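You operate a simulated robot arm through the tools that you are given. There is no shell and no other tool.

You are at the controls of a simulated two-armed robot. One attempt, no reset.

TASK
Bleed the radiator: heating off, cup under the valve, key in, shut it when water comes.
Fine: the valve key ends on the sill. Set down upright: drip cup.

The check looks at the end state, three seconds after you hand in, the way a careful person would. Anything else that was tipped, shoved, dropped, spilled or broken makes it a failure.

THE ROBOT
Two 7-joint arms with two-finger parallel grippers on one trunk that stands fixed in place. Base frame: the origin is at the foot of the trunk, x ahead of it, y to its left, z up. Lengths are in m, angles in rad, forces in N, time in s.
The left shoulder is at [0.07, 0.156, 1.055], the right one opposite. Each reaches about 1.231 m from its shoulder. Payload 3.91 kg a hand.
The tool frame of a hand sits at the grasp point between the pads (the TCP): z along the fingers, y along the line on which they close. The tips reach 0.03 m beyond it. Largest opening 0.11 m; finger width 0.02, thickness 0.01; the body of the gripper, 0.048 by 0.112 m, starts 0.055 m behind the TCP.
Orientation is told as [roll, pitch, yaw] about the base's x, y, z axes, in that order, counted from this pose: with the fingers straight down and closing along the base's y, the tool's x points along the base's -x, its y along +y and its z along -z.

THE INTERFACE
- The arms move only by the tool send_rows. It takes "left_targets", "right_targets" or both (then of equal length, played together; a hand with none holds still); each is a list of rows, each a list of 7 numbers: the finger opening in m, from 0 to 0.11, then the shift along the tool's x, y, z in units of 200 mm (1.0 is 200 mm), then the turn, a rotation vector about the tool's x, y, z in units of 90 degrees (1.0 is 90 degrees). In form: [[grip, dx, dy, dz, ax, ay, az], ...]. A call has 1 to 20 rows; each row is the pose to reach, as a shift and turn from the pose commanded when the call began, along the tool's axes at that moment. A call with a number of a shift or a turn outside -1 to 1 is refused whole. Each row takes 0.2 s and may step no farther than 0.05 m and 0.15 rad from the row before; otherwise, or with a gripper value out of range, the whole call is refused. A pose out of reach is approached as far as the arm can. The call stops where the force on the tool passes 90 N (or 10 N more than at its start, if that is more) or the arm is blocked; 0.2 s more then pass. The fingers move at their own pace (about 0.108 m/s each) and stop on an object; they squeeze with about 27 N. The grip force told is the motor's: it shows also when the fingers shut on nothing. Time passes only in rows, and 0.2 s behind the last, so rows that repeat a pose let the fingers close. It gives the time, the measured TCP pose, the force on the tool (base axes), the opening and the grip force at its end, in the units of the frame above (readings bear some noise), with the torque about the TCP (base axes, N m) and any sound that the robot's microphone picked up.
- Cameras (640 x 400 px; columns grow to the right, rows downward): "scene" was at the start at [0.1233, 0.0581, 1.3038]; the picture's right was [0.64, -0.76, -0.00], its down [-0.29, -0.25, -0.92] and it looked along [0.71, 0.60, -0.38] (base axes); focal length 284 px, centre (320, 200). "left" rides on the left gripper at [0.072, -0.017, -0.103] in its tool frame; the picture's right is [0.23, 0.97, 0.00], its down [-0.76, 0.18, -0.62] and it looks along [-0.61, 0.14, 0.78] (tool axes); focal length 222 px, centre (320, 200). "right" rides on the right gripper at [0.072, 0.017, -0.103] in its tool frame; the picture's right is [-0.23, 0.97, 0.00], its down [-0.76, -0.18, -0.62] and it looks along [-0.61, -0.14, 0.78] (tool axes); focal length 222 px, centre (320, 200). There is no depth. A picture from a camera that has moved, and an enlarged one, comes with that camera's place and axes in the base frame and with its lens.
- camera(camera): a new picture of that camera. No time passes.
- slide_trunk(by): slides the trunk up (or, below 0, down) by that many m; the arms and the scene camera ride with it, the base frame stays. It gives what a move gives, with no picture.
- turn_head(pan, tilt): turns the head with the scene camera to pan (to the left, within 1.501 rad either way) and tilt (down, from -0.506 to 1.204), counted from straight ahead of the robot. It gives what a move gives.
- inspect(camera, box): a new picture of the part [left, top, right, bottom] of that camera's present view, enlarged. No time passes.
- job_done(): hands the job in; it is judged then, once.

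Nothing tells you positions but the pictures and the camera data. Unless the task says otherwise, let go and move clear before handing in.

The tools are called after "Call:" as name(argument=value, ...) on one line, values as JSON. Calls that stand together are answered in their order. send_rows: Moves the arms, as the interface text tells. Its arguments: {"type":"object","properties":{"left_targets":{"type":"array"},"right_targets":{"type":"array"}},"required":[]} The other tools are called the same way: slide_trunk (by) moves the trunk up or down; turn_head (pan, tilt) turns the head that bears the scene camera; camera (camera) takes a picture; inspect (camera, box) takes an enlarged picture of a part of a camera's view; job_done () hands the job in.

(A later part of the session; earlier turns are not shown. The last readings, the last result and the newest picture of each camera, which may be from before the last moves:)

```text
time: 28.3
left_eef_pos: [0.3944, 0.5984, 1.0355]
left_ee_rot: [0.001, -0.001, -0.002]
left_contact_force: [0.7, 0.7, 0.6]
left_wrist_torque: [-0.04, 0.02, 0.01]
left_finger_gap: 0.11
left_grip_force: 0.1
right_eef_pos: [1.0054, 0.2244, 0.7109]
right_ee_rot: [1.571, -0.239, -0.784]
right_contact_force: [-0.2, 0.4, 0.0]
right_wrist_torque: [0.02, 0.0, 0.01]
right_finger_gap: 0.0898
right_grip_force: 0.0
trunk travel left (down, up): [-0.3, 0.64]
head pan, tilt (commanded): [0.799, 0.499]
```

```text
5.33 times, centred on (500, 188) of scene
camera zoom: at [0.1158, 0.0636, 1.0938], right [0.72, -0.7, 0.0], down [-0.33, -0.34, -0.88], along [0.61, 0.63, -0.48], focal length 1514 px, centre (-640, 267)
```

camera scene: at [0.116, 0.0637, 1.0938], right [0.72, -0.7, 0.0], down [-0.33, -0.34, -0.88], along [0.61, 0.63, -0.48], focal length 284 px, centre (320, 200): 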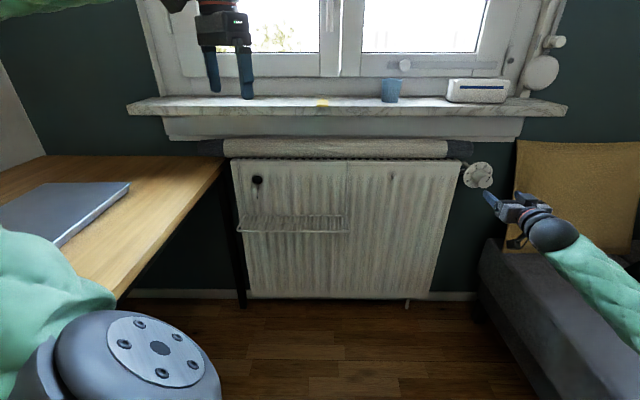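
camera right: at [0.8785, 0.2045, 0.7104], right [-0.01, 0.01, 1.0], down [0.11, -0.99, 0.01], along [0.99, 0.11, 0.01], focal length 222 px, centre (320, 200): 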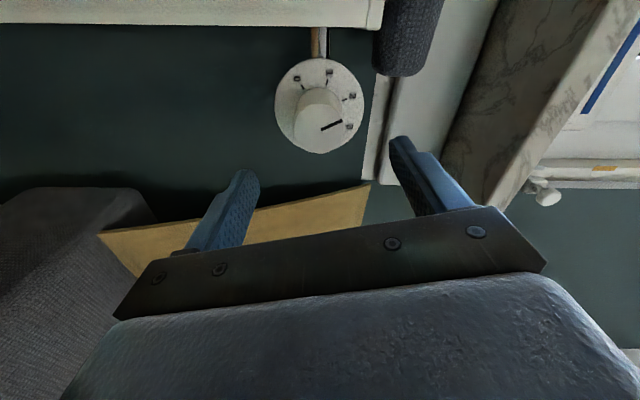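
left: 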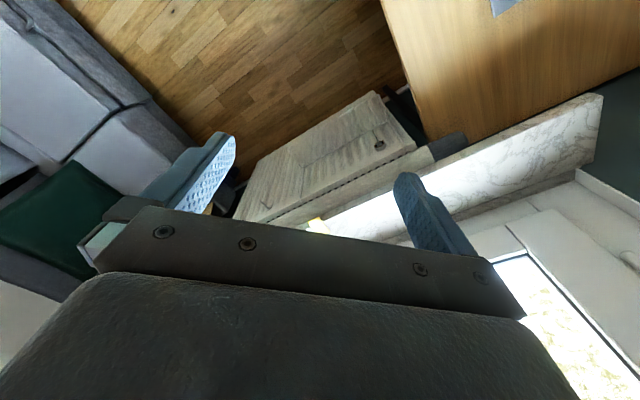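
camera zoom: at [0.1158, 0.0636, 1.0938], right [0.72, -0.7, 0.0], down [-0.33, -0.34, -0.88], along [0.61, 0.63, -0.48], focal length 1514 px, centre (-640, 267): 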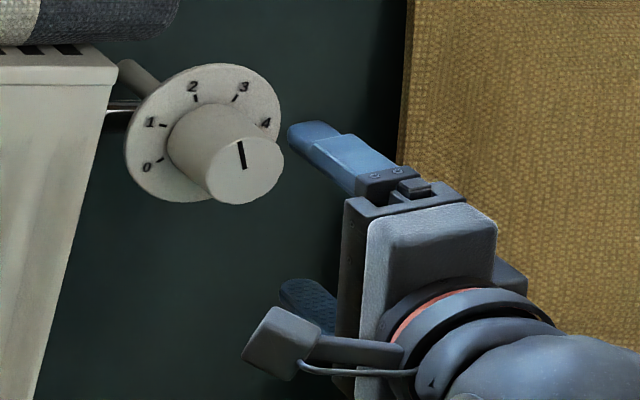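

The hand is at +76° roll, squarely facing the wall and centred on the knob. I'll advance, close, and turn counterclockwise by 80° as a first stroke.

Call:
send_rows(right_targets=[[0.08, 0, 0, 0.15, 0, 0, 0], [0.08, 0, 0, 0.3, 0, 0, 0], [0.08, 0, 0, 0.45, 0, 0, 0], [0.03, 0, 0, 0.45, 0, 0, 0], [0.03, 0, 0, 0.45, 0, 0, 0], [0.03, 0, 0, 0.45, 0, 0, 0]])

Call:
camera(camera="right")

```text
time: 29.7
left_eef_pos: [0.3944, 0.5984, 1.0358]
left_ee_rot: [0.0, -0.001, -0.002]
left_contact_force: [0.5, -0.5, -0.1]
left_wrist_torque: [-0.03, 0.02, 0.02]
left_finger_gap: 0.11
left_grip_force: 0.0
right_eef_pos: [1.0701, 0.2864, 0.7105]
right_ee_rot: [1.57, -0.24, -0.784]
right_contact_force: [-1.3, -3.7, -1.9]
right_wrist_torque: [-0.01, -0.02, -0.19]
right_finger_gap: 0.0465
right_grip_force: 45.4
trunk travel left (down, up): [-0.3, 0.64]
head pan, tilt (commanded): [0.799, 0.499]
```

```text
taken
camera right: at [0.9437, 0.2662, 0.7104], right [-0.01, 0.01, 1.0], down [0.11, -0.99, 0.01], along [0.99, 0.11, 0.01], focal length 222 px, centre (320, 200)
```

right: 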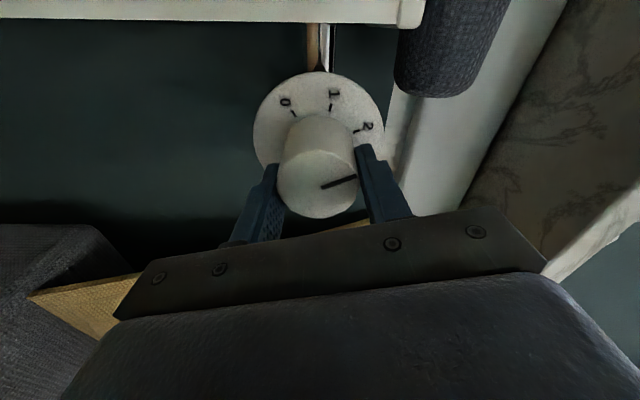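

Call:
send_rows(right_targets=[[0.03, 0, 0, 0, 0, 0, -0.08], [0.03, 0, 0, 0, 0, 0, -0.16], [0.03, 0, 0, 0, 0, 0, -0.24], [0.03, 0, 0, 0, 0, 0, -0.32], [0.03, 0, 0, 0, 0, 0, -0.4], [0.03, 0, 0, 0, 0, 0, -0.48], [0.03, 0, 0, 0, 0, 0, -0.56], [0.03, 0, 0, 0, 0, 0, -0.64], [0.03, 0, 0, 0, 0, 0, -0.72], [0.03, 0, 0, 0, 0, 0, -0.8], [0.03, 0, 0, 0, 0, 0, -0.88]])

Call:
camera(camera="right")

Call:
inspect(camera="scene", box=[440, 150, 560, 225])

```text
time: 32.1
left_eef_pos: [0.3924, 0.5976, 1.0357]
left_ee_rot: [0.0, 0.0, -0.001]
left_contact_force: [-0.4, -1.2, 0.0]
left_wrist_torque: [-0.01, -0.01, 0.01]
left_finger_gap: 0.11
left_grip_force: 0.1
right_eef_pos: [1.0668, 0.2888, 0.7137]
right_ee_rot: [-1.609, -1.514, 2.396]
right_contact_force: [9.3, 6.9, 20.7]
right_wrist_torque: [0.38, -0.37, -0.11]
right_finger_gap: 0.0463
right_grip_force: 45.1
trunk travel left (down, up): [-0.3, 0.64]
head pan, tilt (commanded): [0.799, 0.499]
```

```text
taken
camera right: at [0.984, 0.2258, 0.6404], right [-0.7, 0.7, 0.17], down [-0.35, -0.54, 0.77], along [0.63, 0.48, 0.62], focal length 222 px, centre (320, 200)
```

right: 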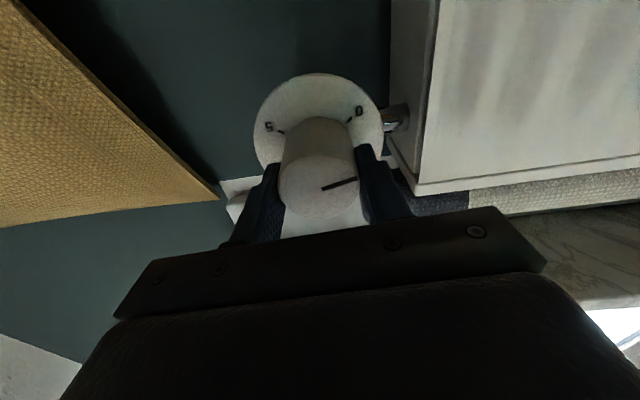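

```text
5.33 times, centred on (500, 188) of scene
camera zoom: at [0.1144, 0.0635, 1.0941], right [0.72, -0.7, 0.0], down [-0.33, -0.34, -0.88], along [0.61, 0.63, -0.48], focal length 1514 px, centre (-640, 267)
```

zoom: 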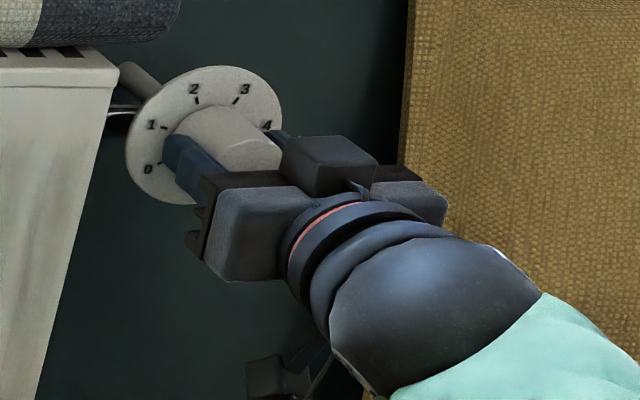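

The knob turned with the gripper, by about 79°. About 32° remain to reach 0, and I'll relieve the slight vertical load as I go.

Call:
send_rows(right_targets=[[0.03, -0.012, 0, 0, 0, 0, -0.07], [0.03, -0.012, 0, 0, 0, 0, -0.14], [0.03, -0.012, 0, 0, 0, 0, -0.21], [0.03, -0.012, 0, 0, 0, 0, -0.28], [0.03, -0.012, 0, 0, 0, 0, -0.35]])

Call:
camera(camera="right")

Call:
inspect(camera="scene", box=[440, 150, 560, 225])

```text
time: 33.3
left_eef_pos: [0.3937, 0.5976, 1.0357]
left_ee_rot: [0.001, 0.0, -0.003]
left_contact_force: [-0.2, -0.7, 0.5]
left_wrist_torque: [-0.02, 0.0, -0.02]
left_finger_gap: 0.1102
left_grip_force: 0.1
right_eef_pos: [1.0667, 0.2911, 0.7124]
right_ee_rot: [-1.57, -0.967, 2.358]
right_contact_force: [-35.1, 9.0, -7.9]
right_wrist_torque: [0.12, 1.1, 0.74]
right_finger_gap: 0.0471
right_grip_force: 45.2
trunk travel left (down, up): [-0.3, 0.64]
head pan, tilt (commanded): [0.799, 0.499]
```

```text
taken
camera right: at [1.0123, 0.1995, 0.6439], right [-0.66, 0.66, -0.37], down [-0.64, -0.24, 0.73], along [0.39, 0.72, 0.58], focal length 222 px, centre (320, 200)
```

right: 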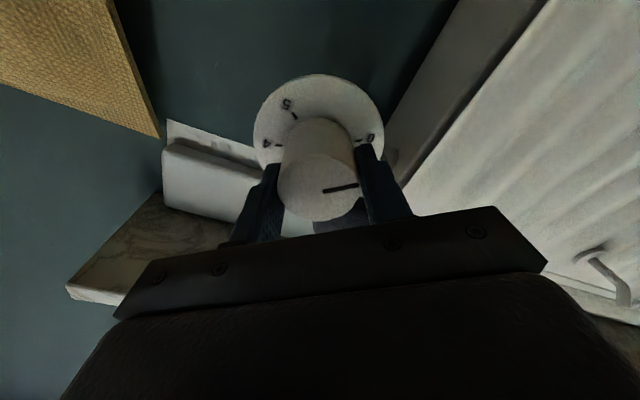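

```text
5.33 times, centred on (500, 188) of scene
camera zoom: at [0.1147, 0.0643, 1.0937], right [0.72, -0.7, 0.0], down [-0.33, -0.34, -0.88], along [0.61, 0.63, -0.48], focal length 1514 px, centre (-640, 267)
```

zoom: 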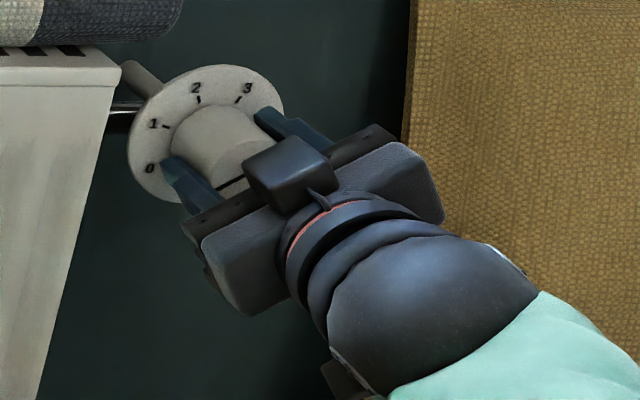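

The indicator appears near 0. I'll open, back off and look.

Call:
send_rows(right_targets=[[0.08, 0, 0, 0, 0, 0, 0], [0.08, 0, 0, 0, 0, 0, 0], [0.08, 0, 0, -0.2, 0, 0, 0], [0.08, 0, 0, -0.4, 0, 0, 0], [0.08, 0, 0, -0.6, 0, 0, 0], [0.08, 0, 0, -0.8, 0, 0, 0]])

Call:
inspect(camera="scene", box=[440, 150, 560, 225])

Call:
camera(camera="right")

```text
time: 34.7
left_eef_pos: [0.3949, 0.5971, 1.0361]
left_ee_rot: [-0.002, 0.0, 0.001]
left_contact_force: [0.2, 0.6, 0.0]
left_wrist_torque: [0.0, -0.02, -0.01]
left_finger_gap: 0.1099
left_grip_force: 0.0
right_eef_pos: [0.9544, 0.1771, 0.7132]
right_ee_rot: [-1.562, -0.971, 2.357]
right_contact_force: [0.2, 0.6, 0.0]
right_wrist_torque: [0.0, -0.05, -0.03]
right_finger_gap: 0.08
right_grip_force: 0.0
trunk travel left (down, up): [-0.3, 0.64]
head pan, tilt (commanded): [0.799, 0.499]
```

```text
5.33 times, centred on (500, 188) of scene
camera zoom: at [0.1157, 0.0634, 1.0939], right [0.72, -0.7, 0.0], down [-0.33, -0.34, -0.88], along [0.61, 0.63, -0.48], focal length 1514 px, centre (-640, 267)
```

zoom: 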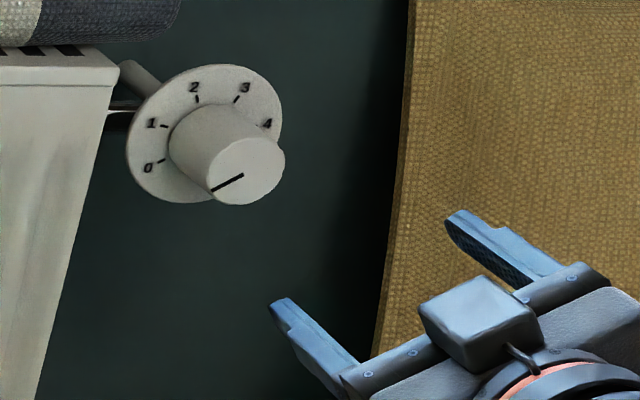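

```text
taken
camera right: at [0.9009, 0.0842, 0.6441], right [-0.67, 0.65, -0.36], down [-0.64, -0.24, 0.73], along [0.39, 0.72, 0.58], focal length 222 px, centre (320, 200)
```

right: 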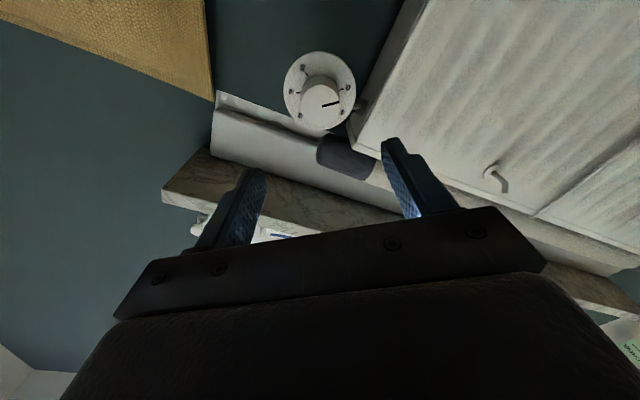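

The pointer is at or very near 0. I'll check it with higher zoom from both cameras.

Call:
inspect(camera="scene", box=[460, 158, 500, 192])

Call:
inspect(camera="right", box=[280, 45, 365, 140])

```text
11.76 times, centred on (480, 175) of scene
camera zoom: at [0.1157, 0.0634, 1.0939], right [0.72, -0.7, 0.0], down [-0.33, -0.34, -0.88], along [0.61, 0.63, -0.48], focal length 3339 px, centre (-1562, 494)
```

zoom: 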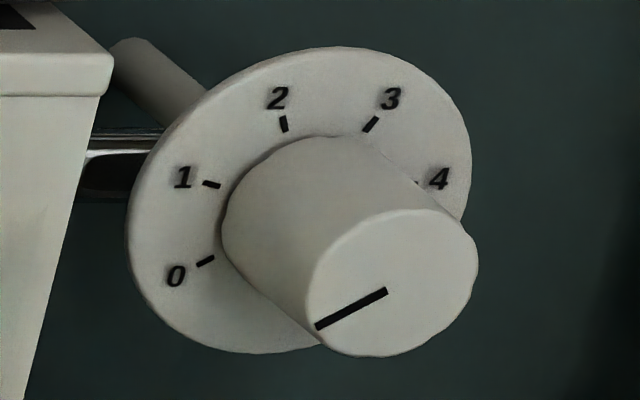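

```text
4.21 times, centred on (322, 92) of right
camera zoom: at [0.9009, 0.0842, 0.6441], right [-0.67, 0.65, -0.36], down [-0.64, -0.24, 0.73], along [0.39, 0.72, 0.58], focal length 935 px, centre (310, 653)
```

zoom: 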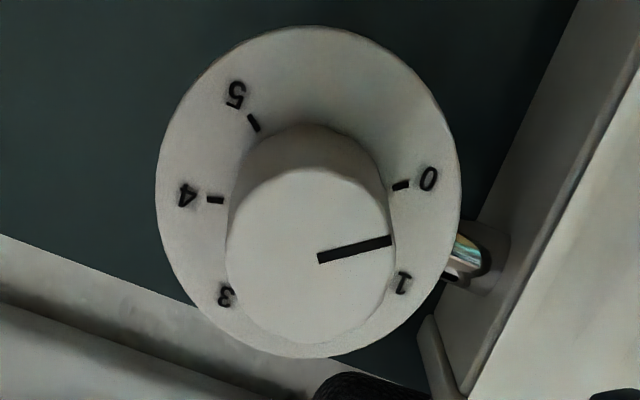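

The pointer is parallel to the 0 tick in both views, so the heating is off. Next I'll turn the left hand to face the wall and test its roll range in free space.

Call:
send_rows(left_targets=[[0.11, 0, 0, 0, -0.0326, -0.0786, -0.0326], [0.11, 0, 0, 0, -0.0652, -0.1573, -0.0652], [0.11, 0, 0, 0, -0.0978, -0.2359, -0.0978], [0.11, 0, 0, 0, -0.1303, -0.3145, -0.1303], [0.11, 0, 0, 0, -0.1629, -0.3932, -0.1629], [0.11, 0, 0, 0, -0.1955, -0.4718, -0.1955], [0.11, 0, 0, 0, -0.2281, -0.5504, -0.2281], [0.11, 0, 0, 0, -0.2607, -0.6291, -0.2607], [0.11, 0, 0, 0, -0.2933, -0.7077, -0.2933], [0.11, 0, 0, 0, -0.3258, -0.7863, -0.3258], [0.11, 0, 0, 0, -0.3584, -0.865, -0.3584], [0.11, 0, 0, 0, -0.391, -0.9436, -0.391]])

Call:
camera(camera="scene")

Call:
camera(camera="left")

```text
time: 37.3
left_eef_pos: [0.4228, 0.6305, 1.0661]
left_ee_rot: [-1.88, -1.57, 2.663]
left_contact_force: [-0.3, -1.0, -0.5]
left_wrist_torque: [-0.04, 0.01, 0.01]
left_finger_gap: 0.11
left_grip_force: 0.1
left hand out of reach, approached as far as the arm can: row 10, 11, 12
right_eef_pos: [0.9557, 0.1781, 0.7121]
right_ee_rot: [-1.56, -0.973, 2.357]
right_contact_force: [0.0, -0.6, -0.2]
right_wrist_torque: [0.03, 0.02, 0.03]
right_finger_gap: 0.0801
right_grip_force: 0.0
trunk travel left (down, up): [-0.3, 0.64]
head pan, tilt (commanded): [0.799, 0.499]
```

```text
taken
camera scene: at [0.1159, 0.0637, 1.0938], right [0.72, -0.7, 0.0], down [-0.33, -0.34, -0.88], along [0.61, 0.63, -0.48], focal length 284 px, centre (320, 200)
```

scene: 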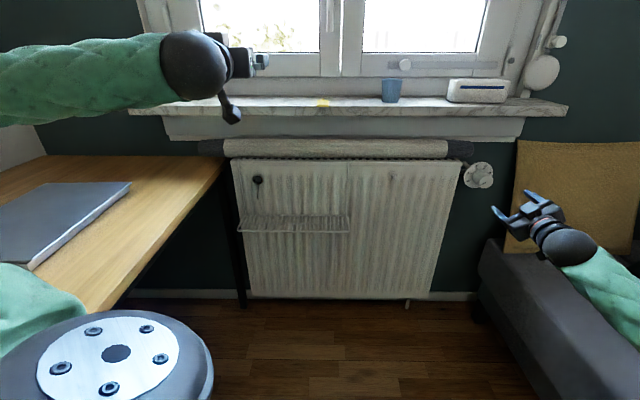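

```text
taken
camera left: at [0.3623, 0.5453, 0.9931], right [-0.69, 0.69, -0.23], down [-0.57, -0.31, 0.76], along [0.45, 0.65, 0.61], focal length 222 px, centre (320, 200)
```

left: 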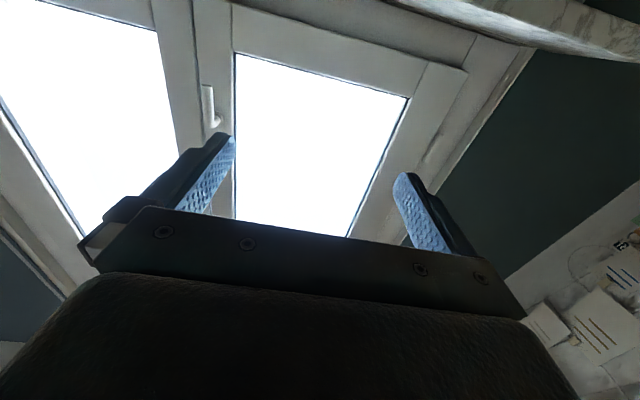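

The left forearm comes in over the desk, which would be awkward at the valve's height. I'll use the right arm for the cup and key and lift the left hand up out of the way in its original orientation.

Call:
send_rows(left_targets=[[0.11, -0.083, 0, -0.019, 0.0326, 0.0786, 0.0326], [0.11, -0.167, 0, -0.039, 0.0652, 0.1573, 0.0652], [0.11, -0.25, 0, -0.058, 0.0978, 0.2359, 0.0978], [0.11, -0.333, 0, -0.077, 0.1303, 0.3145, 0.1303], [0.11, -0.417, 0, -0.097, 0.1629, 0.3932, 0.1629], [0.11, -0.5, 0, -0.116, 0.1955, 0.4718, 0.1955], [0.11, -0.583, 0, -0.135, 0.2281, 0.5504, 0.2281], [0.11, -0.667, 0, -0.155, 0.2607, 0.6291, 0.2607], [0.11, -0.75, 0, -0.174, 0.2933, 0.7077, 0.2933], [0.11, -0.833, 0, -0.193, 0.3258, 0.7863, 0.3258], [0.11, -0.917, 0, -0.213, 0.3584, 0.865, 0.3584], [0.11, -1.0, 0, -0.232, 0.391, 0.9436, 0.391]])

Call:
camera(camera="scene")

```text
time: 39.9
left_eef_pos: [0.39, 0.5954, 1.2665]
left_ee_rot: [0.002, 0.002, -0.004]
left_contact_force: [0.6, -1.0, 0.0]
left_wrist_torque: [0.06, 0.01, 0.0]
left_finger_gap: 0.11
left_grip_force: 0.0
right_eef_pos: [0.9555, 0.1739, 0.7132]
right_ee_rot: [-1.564, -0.97, 2.356]
right_contact_force: [0.8, -0.4, -0.2]
right_wrist_torque: [-0.03, 0.01, 0.07]
right_finger_gap: 0.0799
right_grip_force: 0.1
trunk travel left (down, up): [-0.3, 0.64]
head pan, tilt (commanded): [0.799, 0.499]
```

```text
taken
camera scene: at [0.1153, 0.0613, 1.094], right [0.72, -0.7, 0.0], down [-0.33, -0.34, -0.88], along [0.61, 0.63, -0.48], focal length 284 px, centre (320, 200)
```

scene: 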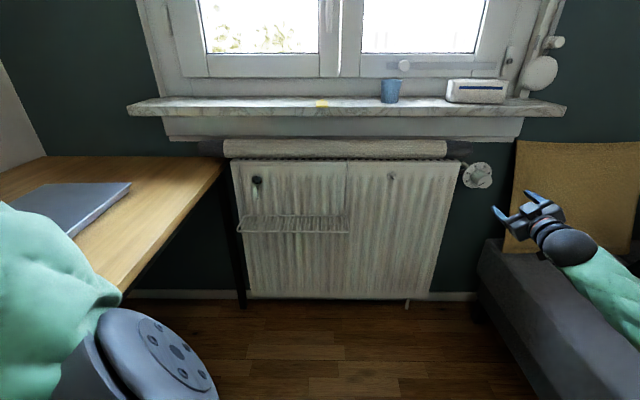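

The left hand is clear. I'll refine the cup, key and sill heights from this lower viewpoint.

Call:
inspect(camera="scene", box=[360, 65, 440, 115])

Call:
inspect(camera="scene", box=[296, 85, 352, 120])

Call:
inspect(camera="scene", box=[230, 160, 310, 240])

```text
8.00 times, centred on (400, 90) of scene
camera zoom: at [0.1153, 0.0613, 1.094], right [0.72, -0.7, 0.0], down [-0.33, -0.34, -0.88], along [0.61, 0.63, -0.48], focal length 2271 px, centre (-320, 1080)
```

zoom: 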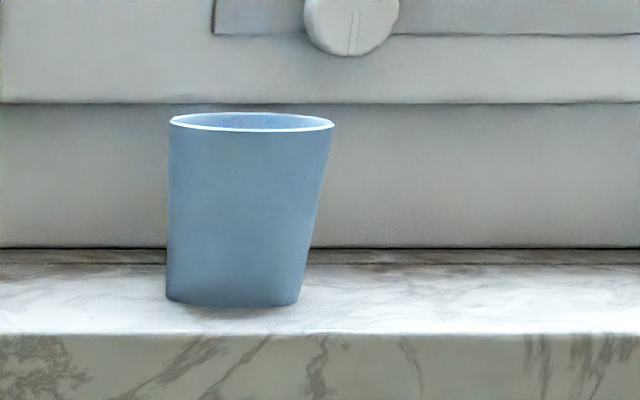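

```text
11.43 times, centred on (324, 102) of scene
camera zoom: at [0.1153, 0.0613, 1.094], right [0.72, -0.7, 0.0], down [-0.33, -0.34, -0.88], along [0.61, 0.63, -0.48], focal length 3244 px, centre (274, 1314)
```

zoom: 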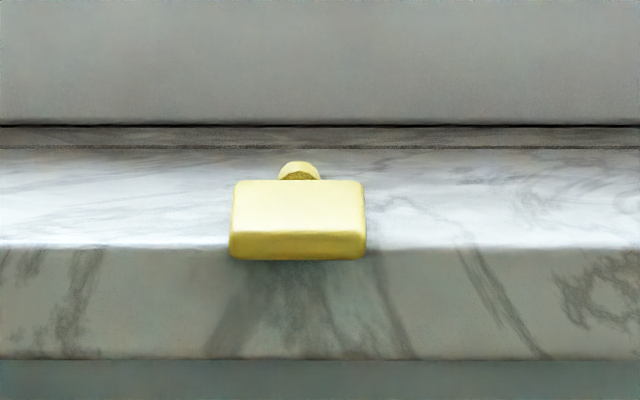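

```text
5.00 times, centred on (270, 200) of scene
camera zoom: at [0.1153, 0.0613, 1.094], right [0.72, -0.7, 0.0], down [-0.33, -0.34, -0.88], along [0.61, 0.63, -0.48], focal length 1419 px, centre (570, 200)
```

zoom: 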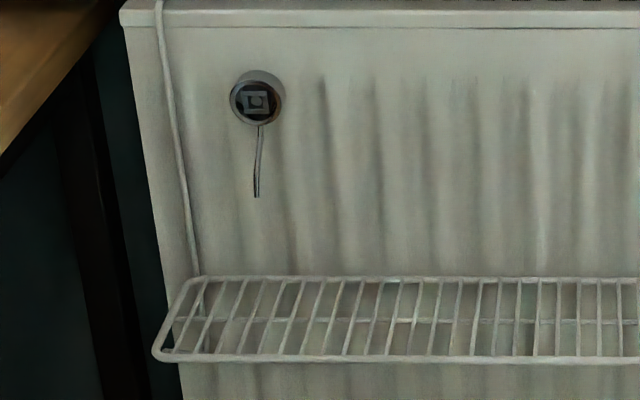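

Refined estimates (wall frame s right, d toward wall): cup at s≈0.24, d≈1.04 with base z≈0.94, spout tip at s≈-0.184, d≈0.96, z≈0.64, and rack at z≈0.556. I'll level the right hand's roll, tilt it 20° down, and move it up and left toward the cup.

Call:
send_rows(right_targets=[[0.09, 0, 0, 0, 0, 0, 0.0765], [0.09, 0, 0, 0, 0, 0, 0.153], [0.09, 0, 0, 0, 0, 0, 0.2296], [0.09, 0, 0, 0, 0, 0, 0.3061], [0.09, 0, 0, 0, 0, 0, 0.3826]])

Call:
send_rows(right_targets=[[0.09, -0.143, 0.143, 0, 0, 0.0317, 0], [0.09, -0.286, 0.286, 0, 0, 0.0635, 0], [0.09, -0.429, 0.429, 0, 0, 0.0952, 0], [0.09, -0.571, 0.571, 0, 0, 0.127, 0], [0.09, -0.714, 0.714, 0, 0, 0.1587, 0], [0.09, -0.857, 0.857, 0, 0, 0.1905, 0], [0.09, -1.0, 1.0, 0, 0, 0.2222, 0]])

Call:
camera(camera="scene")

Call:
camera(camera="right")

```text
time: 41.1
left_eef_pos: [0.3911, 0.5972, 1.2651]
left_ee_rot: [-0.002, 0.002, -0.003]
left_contact_force: [0.2, -0.3, 0.5]
left_wrist_torque: [-0.02, 0.01, 0.05]
left_finger_gap: 0.1099
left_grip_force: 0.2
right_eef_pos: [0.9551, 0.1757, 0.7131]
right_ee_rot: [2.835, -1.569, -2.05]
right_contact_force: [0.7, 0.5, -0.8]
right_wrist_torque: [-0.03, 0.0, 0.01]
right_finger_gap: 0.09
right_grip_force: 0.1
trunk travel left (down, up): [-0.3, 0.64]
head pan, tilt (commanded): [0.799, 0.499]
```

```text
time: 42.7
left_eef_pos: [0.3891, 0.5993, 1.265]
left_ee_rot: [0.0, 0.001, -0.002]
left_contact_force: [-0.2, 0.2, -0.3]
left_wrist_torque: [-0.04, -0.01, -0.01]
left_finger_gap: 0.1099
left_grip_force: 0.1
right_eef_pos: [0.812, 0.3141, 0.912]
right_ee_rot: [-0.006, -1.222, 0.789]
right_contact_force: [-0.3, 0.0, -0.8]
right_wrist_torque: [0.01, -0.02, -0.02]
right_finger_gap: 0.09
right_grip_force: 0.0
trunk travel left (down, up): [-0.3, 0.64]
head pan, tilt (commanded): [0.799, 0.499]
```

```text
taken
camera scene: at [0.115, 0.0639, 1.0938], right [0.72, -0.7, 0.0], down [-0.33, -0.34, -0.88], along [0.61, 0.63, -0.48], focal length 284 px, centre (320, 200)
```

scene: 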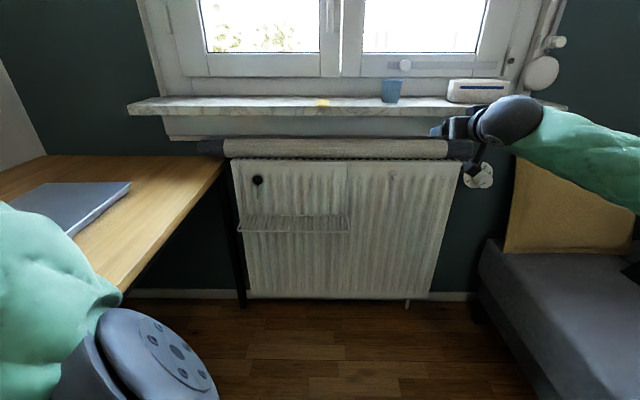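

```text
taken
camera right: at [0.7135, 0.2412, 0.8796], right [-0.63, 0.74, 0.21], down [-0.11, -0.35, 0.93], along [0.77, 0.57, 0.3], focal length 222 px, centre (320, 200)
```

right: 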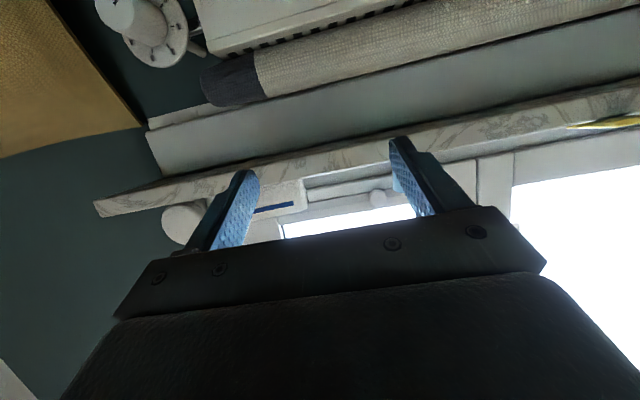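

The hand is tilted 20° and tracking well. I'll move it to just in front of the cup at the right height.

Call:
send_rows(right_targets=[[0.09, -0.109, 0.141, 0.032, 0, 0, 0], [0.09, -0.218, 0.282, 0.065, 0, 0, 0], [0.09, -0.327, 0.422, 0.097, 0, 0, 0], [0.09, -0.4355, 0.563, 0.129, 0, 0, 0]])

Call:
inspect(camera="scene", box=[340, 50, 500, 150])

Call:
camera(camera="right")

```text
time: 43.7
left_eef_pos: [0.3898, 0.5978, 1.2635]
left_ee_rot: [-0.001, 0.0, -0.001]
left_contact_force: [0.3, 0.4, 0.3]
left_wrist_torque: [-0.01, 0.01, -0.04]
left_finger_gap: 0.1102
left_grip_force: 0.0
right_eef_pos: [0.7734, 0.435, 0.9877]
right_ee_rot: [-0.006, -1.224, 0.791]
right_contact_force: [0.1, 0.2, 0.3]
right_wrist_torque: [0.01, -0.01, -0.04]
right_finger_gap: 0.09
right_grip_force: 0.0
trunk travel left (down, up): [-0.3, 0.64]
head pan, tilt (commanded): [0.799, 0.499]
```

```text
4.00 times, centred on (420, 100) of scene
camera zoom: at [0.1154, 0.0639, 1.0938], right [0.72, -0.7, 0.0], down [-0.33, -0.34, -0.88], along [0.61, 0.63, -0.48], focal length 1135 px, centre (-80, 600)
```

zoom: 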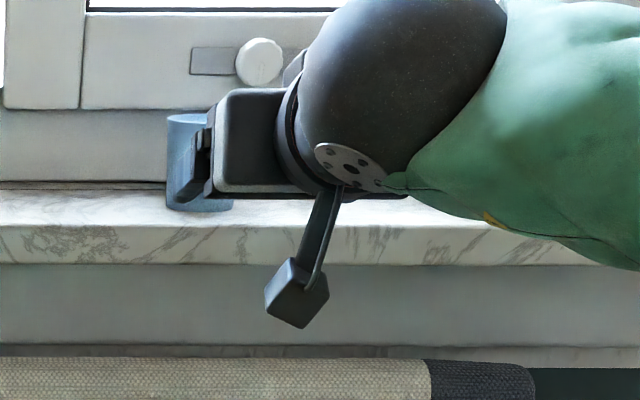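

```text
taken
camera right: at [0.6729, 0.3608, 0.955], right [-0.63, 0.74, 0.21], down [-0.11, -0.35, 0.93], along [0.77, 0.57, 0.3], focal length 222 px, centre (320, 200)
```

right: 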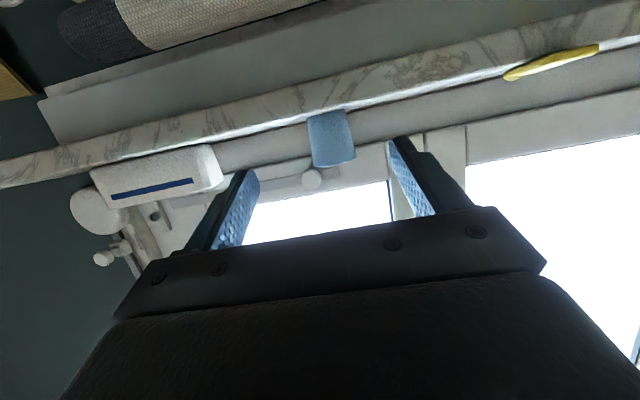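

The cup is in front of the open fingers, and the predicted and seen positions agree to a few millimetres. I'll zoom in to confirm centring before advancing.

Call:
inspect(camera="right", box=[280, 90, 380, 180])

```text
4.44 times, centred on (330, 135) of right
camera zoom: at [0.6729, 0.3608, 0.955], right [-0.63, 0.74, 0.21], down [-0.11, -0.35, 0.93], along [0.77, 0.57, 0.3], focal length 987 px, centre (276, 489)
```

zoom: 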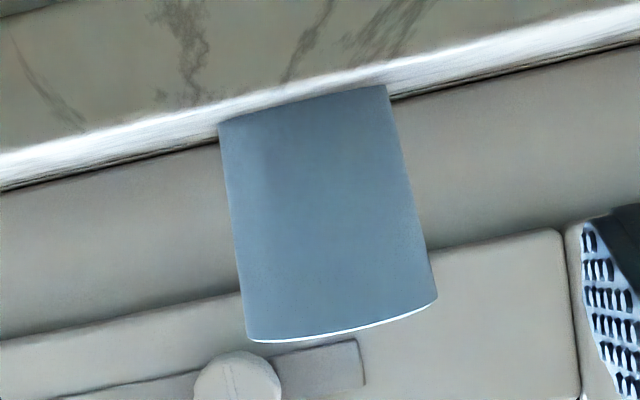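

The cup is about 2.5 mm left of the hand's centre line. I'll advance most of the way with that correction, then look again.

Call:
send_rows(right_targets=[[0.09, -0.055, 0.0125, 0.165, 0, 0, 0], [0.09, -0.11, 0.0125, 0.33, 0, 0, 0], [0.09, -0.165, 0.0125, 0.495, 0, 0, 0], [0.09, -0.215, 0.0125, 0.645, 0, 0, 0]])

Call:
camera(camera="right")

Call:
inspect(camera="scene", box=[340, 50, 500, 150])

```text
time: 44.7
left_eef_pos: [0.391, 0.5975, 1.2643]
left_ee_rot: [-0.002, -0.001, -0.001]
left_contact_force: [0.2, 0.2, 0.4]
left_wrist_torque: [-0.02, -0.01, 0.01]
left_finger_gap: 0.11
left_grip_force: 0.1
right_eef_pos: [0.8688, 0.5323, 0.9832]
right_ee_rot: [-0.004, -1.221, 0.791]
right_contact_force: [-0.8, 0.4, -0.1]
right_wrist_torque: [-0.02, 0.03, 0.02]
right_finger_gap: 0.09
right_grip_force: 0.1
trunk travel left (down, up): [-0.3, 0.64]
head pan, tilt (commanded): [0.799, 0.499]
```

```text
taken
camera right: at [0.768, 0.4583, 0.9502], right [-0.63, 0.74, 0.21], down [-0.11, -0.35, 0.93], along [0.77, 0.57, 0.3], focal length 222 px, centre (320, 200)
```

right: 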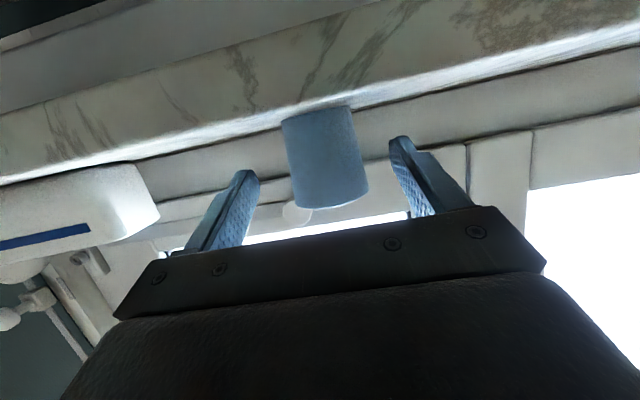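

```text
4.00 times, centred on (420, 100) of scene
camera zoom: at [0.1158, 0.064, 1.0937], right [0.72, -0.7, 0.0], down [-0.33, -0.34, -0.88], along [0.61, 0.63, -0.48], focal length 1135 px, centre (-80, 600)
```

zoom: 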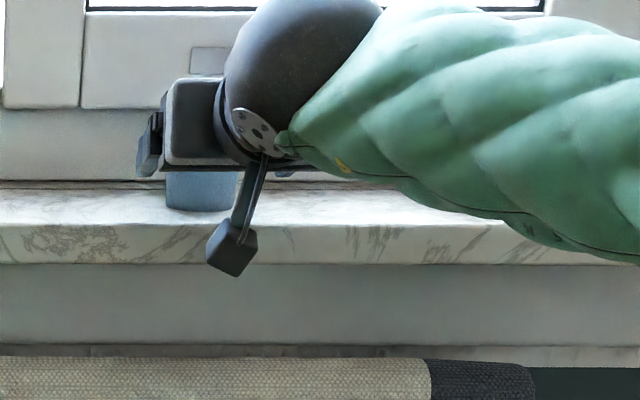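

The cup is well centred. I'll advance the final 5 cm and close gently.

Call:
send_rows(right_targets=[[0.09, -0.028, 0.005, 0.078, 0, 0, 0], [0.09, -0.057, 0.005, 0.157, 0, 0, 0], [0.09, -0.0855, 0.005, 0.235, 0, 0, 0], [0.04, -0.0855, 0.005, 0.235, 0, 0, 0], [0.04, -0.0855, 0.005, 0.235, 0, 0, 0], [0.04, -0.0855, 0.005, 0.235, 0, 0, 0]])

Call:
camera(camera="right")

Call:
inspect(camera="scene", box=[340, 50, 500, 150])

```text
time: 46.1
left_eef_pos: [0.3898, 0.5975, 1.264]
left_ee_rot: [0.001, 0.0, -0.001]
left_contact_force: [1.0, 0.4, -0.3]
left_wrist_torque: [-0.01, -0.01, -0.01]
left_finger_gap: 0.1101
left_grip_force: 0.1
right_eef_pos: [0.903, 0.5675, 0.9838]
right_ee_rot: [-0.008, -1.221, 0.791]
right_contact_force: [0.5, -0.7, 0.1]
right_wrist_torque: [-0.04, -0.03, 0.01]
right_finger_gap: 0.0571
right_grip_force: 26.8
right hand out of reach, approached as far as the arm can: row 3
trunk travel left (down, up): [-0.3, 0.64]
head pan, tilt (commanded): [0.799, 0.499]
```

```text
taken
camera right: at [0.8038, 0.4928, 0.9509], right [-0.63, 0.74, 0.21], down [-0.11, -0.35, 0.93], along [0.77, 0.57, 0.3], focal length 222 px, centre (320, 200)
```

right: 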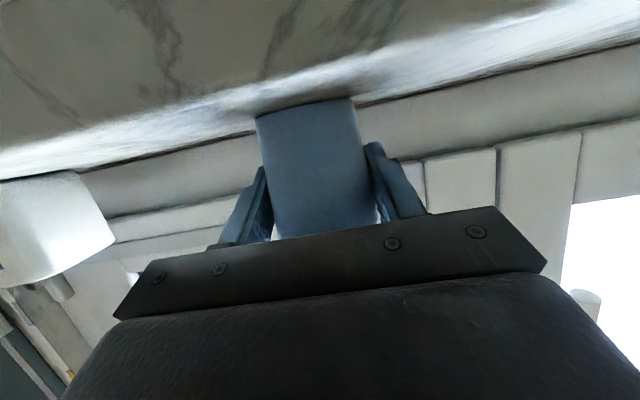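

```text
4.00 times, centred on (420, 100) of scene
camera zoom: at [0.1157, 0.0637, 1.0938], right [0.72, -0.7, 0.0], down [-0.33, -0.34, -0.88], along [0.61, 0.63, -0.48], focal length 1135 px, centre (-80, 600)
```

zoom: 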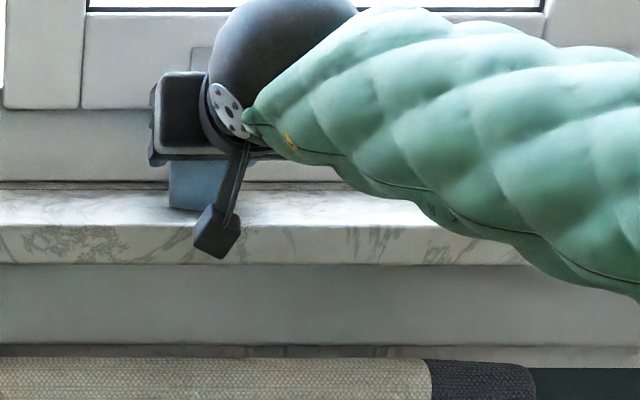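

The cup is gripped (57 mm gap). I'll lift it 5 cm and retract it clear of the sill.

Call:
send_rows(right_targets=[[0.04, -0.1175, 0, -0.0428, 0, 0, 0], [0.04, -0.235, 0, -0.0855, 0, 0, 0], [0.04, -0.17, 0, -0.264, 0, 0, 0], [0.04, -0.105, 0, -0.443, 0, 0, 0], [0.04, -0.04, 0, -0.622, 0, 0, 0], [0.04, 0.025, 0, -0.8, 0, 0, 0], [0.04, 0.09, 0, -0.979, 0, 0, 0]])

Call:
camera(camera="right")

Call:
camera(camera="scene")

```text
time: 47.7
left_eef_pos: [0.3895, 0.5985, 1.2643]
left_ee_rot: [-0.001, 0.0, -0.001]
left_contact_force: [-0.7, -0.9, -0.1]
left_wrist_torque: [-0.03, 0.02, 0.0]
left_finger_gap: 0.1102
left_grip_force: 0.0
right_eef_pos: [0.7662, 0.4321, 1.0316]
right_ee_rot: [-0.001, -1.222, 0.786]
right_contact_force: [0.1, -0.6, -0.2]
right_wrist_torque: [0.02, -0.04, 0.02]
right_finger_gap: 0.0569
right_grip_force: 26.7
right hand out of reach, approached as far as the arm can: row 1, 2
trunk travel left (down, up): [-0.3, 0.64]
head pan, tilt (commanded): [0.799, 0.499]
```

```text
taken
camera right: at [0.6683, 0.3593, 0.9994], right [-0.63, 0.74, 0.21], down [-0.11, -0.36, 0.93], along [0.77, 0.57, 0.3], focal length 222 px, centre (320, 200)
```

right: 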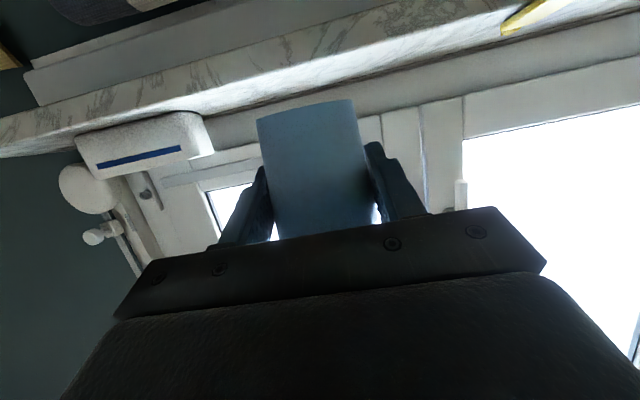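

```text
taken
camera scene: at [0.1155, 0.0631, 1.0939], right [0.72, -0.7, 0.0], down [-0.33, -0.34, -0.88], along [0.61, 0.63, -0.48], focal length 284 px, centre (320, 200)
```

scene: 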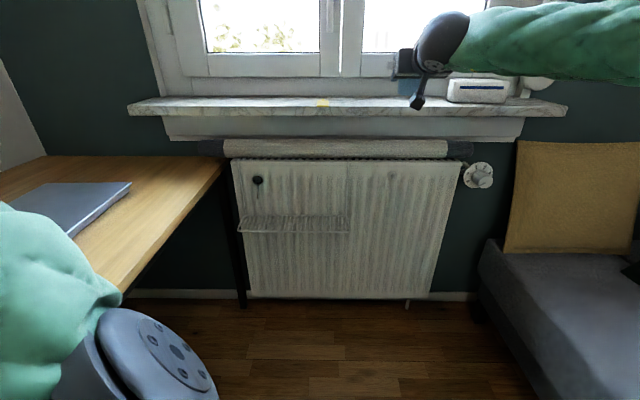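

The cup is held upright and clear of the sill. I'll carry it down and left in front of the radiator.

Call:
send_rows(right_targets=[[0.04, 0.155, 0.125, 0.012, 0, 0, 0], [0.04, 0.31, 0.25, 0.024, 0, 0, 0], [0.04, 0.466, 0.375, 0.036, 0, 0, 0], [0.04, 0.621, 0.5, 0.049, 0, 0, 0], [0.04, 0.776, 0.625, 0.061, 0, 0, 0], [0.04, 0.9315, 0.75, 0.073, 0, 0, 0]])

Call:
camera(camera="right")

Call:
camera(camera="scene")

```text
time: 49.1
left_eef_pos: [0.3908, 0.5977, 1.2637]
left_ee_rot: [-0.001, 0.0, -0.002]
left_contact_force: [0.1, -0.1, 0.4]
left_wrist_torque: [-0.04, -0.01, 0.0]
left_finger_gap: 0.1098
left_grip_force: 0.0
right_eef_pos: [0.6236, 0.504, 0.8504]
right_ee_rot: [-0.003, -1.222, 0.79]
right_contact_force: [0.0, 0.0, -1.0]
right_wrist_torque: [0.04, -0.01, 0.03]
right_finger_gap: 0.0574
right_grip_force: 26.9
trunk travel left (down, up): [-0.3, 0.64]
head pan, tilt (commanded): [0.799, 0.499]
```

```text
taken
camera right: at [0.5241, 0.43, 0.8181], right [-0.63, 0.74, 0.21], down [-0.11, -0.35, 0.93], along [0.77, 0.57, 0.3], focal length 222 px, centre (320, 200)
```

right: 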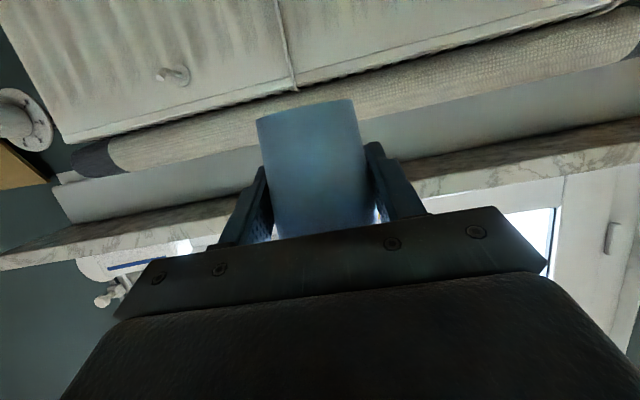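

```text
taken
camera scene: at [0.1159, 0.0641, 1.0938], right [0.72, -0.7, 0.0], down [-0.33, -0.34, -0.88], along [0.61, 0.63, -0.48], focal length 284 px, centre (320, 200)
```

scene: 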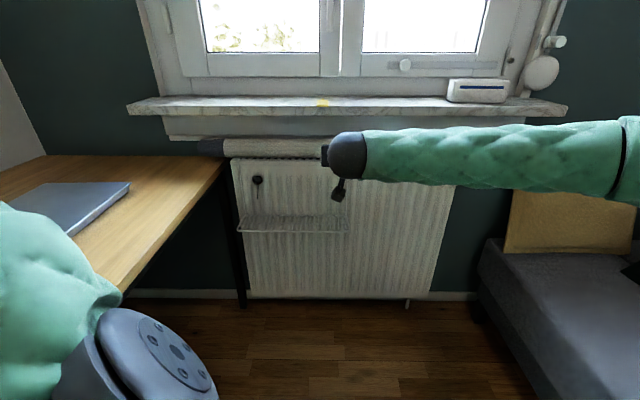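

Tracking well, with the cup still upright. I'll continue down and left to beside the valve.

Call:
send_rows(right_targets=[[0.04, 0.13, 0.154, 0.056, 0, 0, 0], [0.04, 0.261, 0.308, 0.1125, 0, 0, 0], [0.04, 0.391, 0.4615, 0.169, 0, 0, 0], [0.04, 0.521, 0.615, 0.225, 0, 0, 0], [0.04, 0.652, 0.769, 0.281, 0, 0, 0], [0.04, 0.782, 0.923, 0.3375, 0, 0, 0]])

Call:
camera(camera="right")

Call:
camera(camera="scene")

```text
time: 50.5
left_eef_pos: [0.3897, 0.5969, 1.2656]
left_ee_rot: [0.0, 0.0, -0.002]
left_contact_force: [-0.6, 0.8, 0.5]
left_wrist_torque: [0.02, -0.06, -0.01]
left_finger_gap: 0.1097
left_grip_force: 0.0
right_eef_pos: [0.5221, 0.6066, 0.7001]
right_ee_rot: [-0.007, -1.223, 0.79]
right_contact_force: [-0.5, 1.0, -1.2]
right_wrist_torque: [0.01, -0.01, -0.02]
right_finger_gap: 0.057
right_grip_force: 26.6
right hand out of reach, approached as far as the arm can: row 5, 6
trunk travel left (down, up): [-0.3, 0.64]
head pan, tilt (commanded): [0.799, 0.499]
```

```text
taken
camera right: at [0.4235, 0.5326, 0.6675], right [-0.63, 0.74, 0.21], down [-0.11, -0.36, 0.93], along [0.77, 0.57, 0.3], focal length 222 px, centre (320, 200)
```

right: 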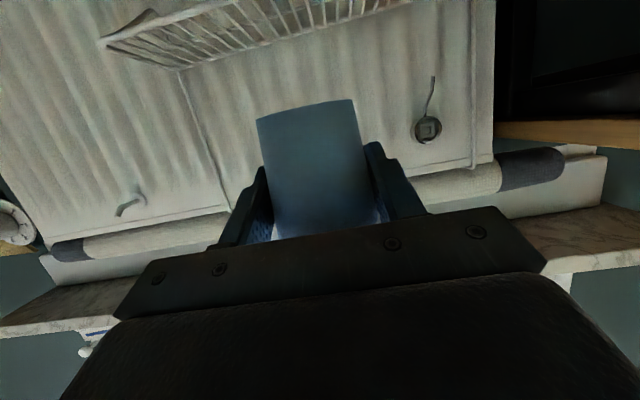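

```text
taken
camera scene: at [0.115, 0.0635, 1.0941], right [0.72, -0.7, 0.0], down [-0.33, -0.34, -0.88], along [0.61, 0.63, -0.48], focal length 284 px, centre (320, 200)
```

scene: 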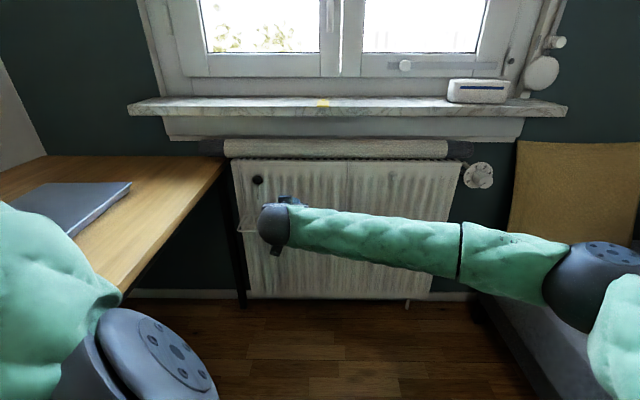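

The wrist nears its limit here because the hand is too far from the wall. Moving forward should ease it, so I'll advance toward the radiator at this height before going further left.

Call:
send_rows(right_targets=[[0.04, -0.01, 0, 0.17, 0, 0, 0], [0.04, -0.02, 0, 0.35, 0, 0, 0], [0.04, -0.03, 0, 0.52, 0, 0, 0]])

Call:
send_rows(right_targets=[[0.04, 0, 0.12, 0, 0, 0, 0], [0.04, 0, 0.24, 0, 0, 0, 0]])

Call:
camera(camera="right")

Call:
camera(camera="scene")

```text
time: 51.3
left_eef_pos: [0.3912, 0.5975, 1.2645]
left_ee_rot: [0.0, 0.003, -0.003]
left_contact_force: [0.3, -0.2, 0.1]
left_wrist_torque: [0.01, -0.01, 0.05]
left_finger_gap: 0.11
left_grip_force: 0.1
right_eef_pos: [0.6012, 0.6244, 0.6804]
right_ee_rot: [-0.003, -1.221, 0.791]
right_contact_force: [0.6, 0.4, -0.4]
right_wrist_torque: [0.02, 0.04, 0.01]
right_finger_gap: 0.057
right_grip_force: 27.3
right hand out of reach, approached as far as the arm can: row 1, 2, 3
trunk travel left (down, up): [-0.3, 0.64]
head pan, tilt (commanded): [0.799, 0.499]
```

```text
time: 51.9
left_eef_pos: [0.3913, 0.5978, 1.2636]
left_ee_rot: [-0.002, -0.001, -0.002]
left_contact_force: [0.3, -0.3, 0.3]
left_wrist_torque: [0.0, -0.03, 0.02]
left_finger_gap: 0.11
left_grip_force: 0.1
right_eef_pos: [0.5817, 0.6207, 0.6849]
right_ee_rot: [-0.002, -1.222, 0.789]
right_contact_force: [0.0, 0.4, -1.3]
right_wrist_torque: [-0.04, -0.03, -0.02]
right_finger_gap: 0.0568
right_grip_force: 26.9
right hand out of reach, approached as far as the arm can: row 1, 2
trunk travel left (down, up): [-0.3, 0.64]
head pan, tilt (commanded): [0.799, 0.499]
```

```text
taken
camera right: at [0.4825, 0.5468, 0.6522], right [-0.63, 0.74, 0.21], down [-0.1, -0.35, 0.93], along [0.77, 0.57, 0.3], focal length 222 px, centre (320, 200)
```

right: 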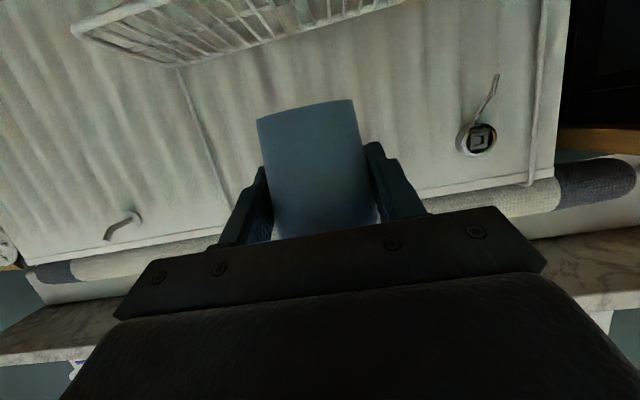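

```text
taken
camera scene: at [0.1159, 0.0638, 1.0938], right [0.72, -0.7, 0.0], down [-0.33, -0.34, -0.88], along [0.61, 0.63, -0.48], focal length 284 px, centre (320, 200)
```

scene: 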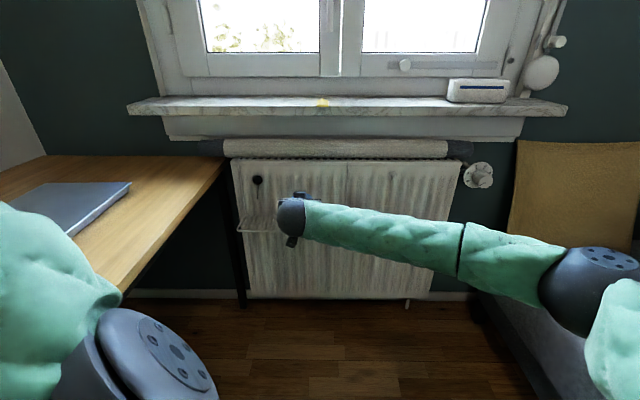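

The wrist roll has run into its limit here, since the right arm has less negative roll the further left it goes. I'll set the cup on the right part of the rack, flip the wrist, and regrasp from a better roll, starting by moving right to about s=+0.06.

Call:
send_rows(right_targets=[[0.04, 0.003, -0.147, 0.09, 0, 0, 0], [0.04, 0.006, -0.294, 0.18, 0, 0, 0], [0.04, 0.0085, -0.44, 0.269, 0, 0, 0]])

Call:
camera(camera="right")

Call:
inspect(camera="scene", box=[220, 150, 400, 262])

```text
time: 52.7
left_eef_pos: [0.3903, 0.5967, 1.2647]
left_ee_rot: [0.0, 0.001, -0.002]
left_contact_force: [1.2, 0.9, 0.2]
left_wrist_torque: [-0.02, 0.0, 0.0]
left_finger_gap: 0.1099
left_grip_force: 0.0
right_eef_pos: [0.6786, 0.5958, 0.6664]
right_ee_rot: [-0.006, -1.222, 0.79]
right_contact_force: [-0.8, 0.6, -0.8]
right_wrist_torque: [0.04, 0.0, 0.0]
right_finger_gap: 0.0572
right_grip_force: 26.9
trunk travel left (down, up): [-0.3, 0.64]
head pan, tilt (commanded): [0.799, 0.499]
```

```text
taken
camera right: at [0.5793, 0.5219, 0.6335], right [-0.63, 0.74, 0.21], down [-0.11, -0.35, 0.93], along [0.77, 0.57, 0.3], focal length 222 px, centre (320, 200)
```

right: 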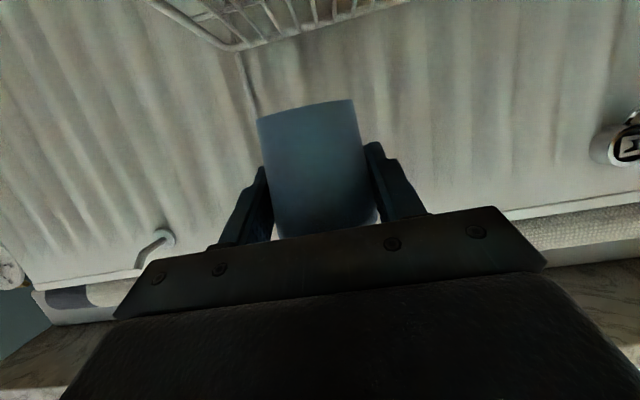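

```text
3.56 times, centred on (310, 206) of scene
camera zoom: at [0.1159, 0.0637, 1.0938], right [0.72, -0.7, 0.0], down [-0.33, -0.34, -0.88], along [0.61, 0.63, -0.48], focal length 1009 px, centre (356, 179)
```

zoom: 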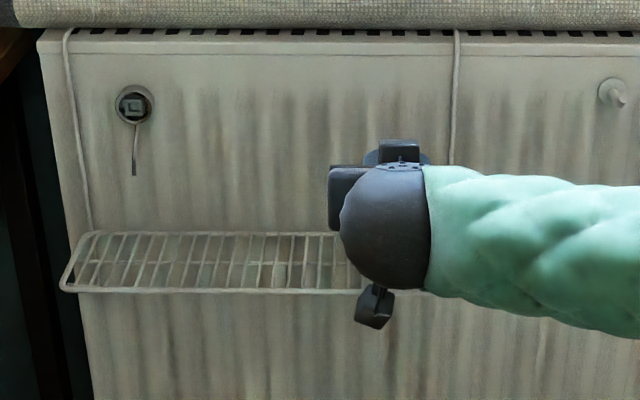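

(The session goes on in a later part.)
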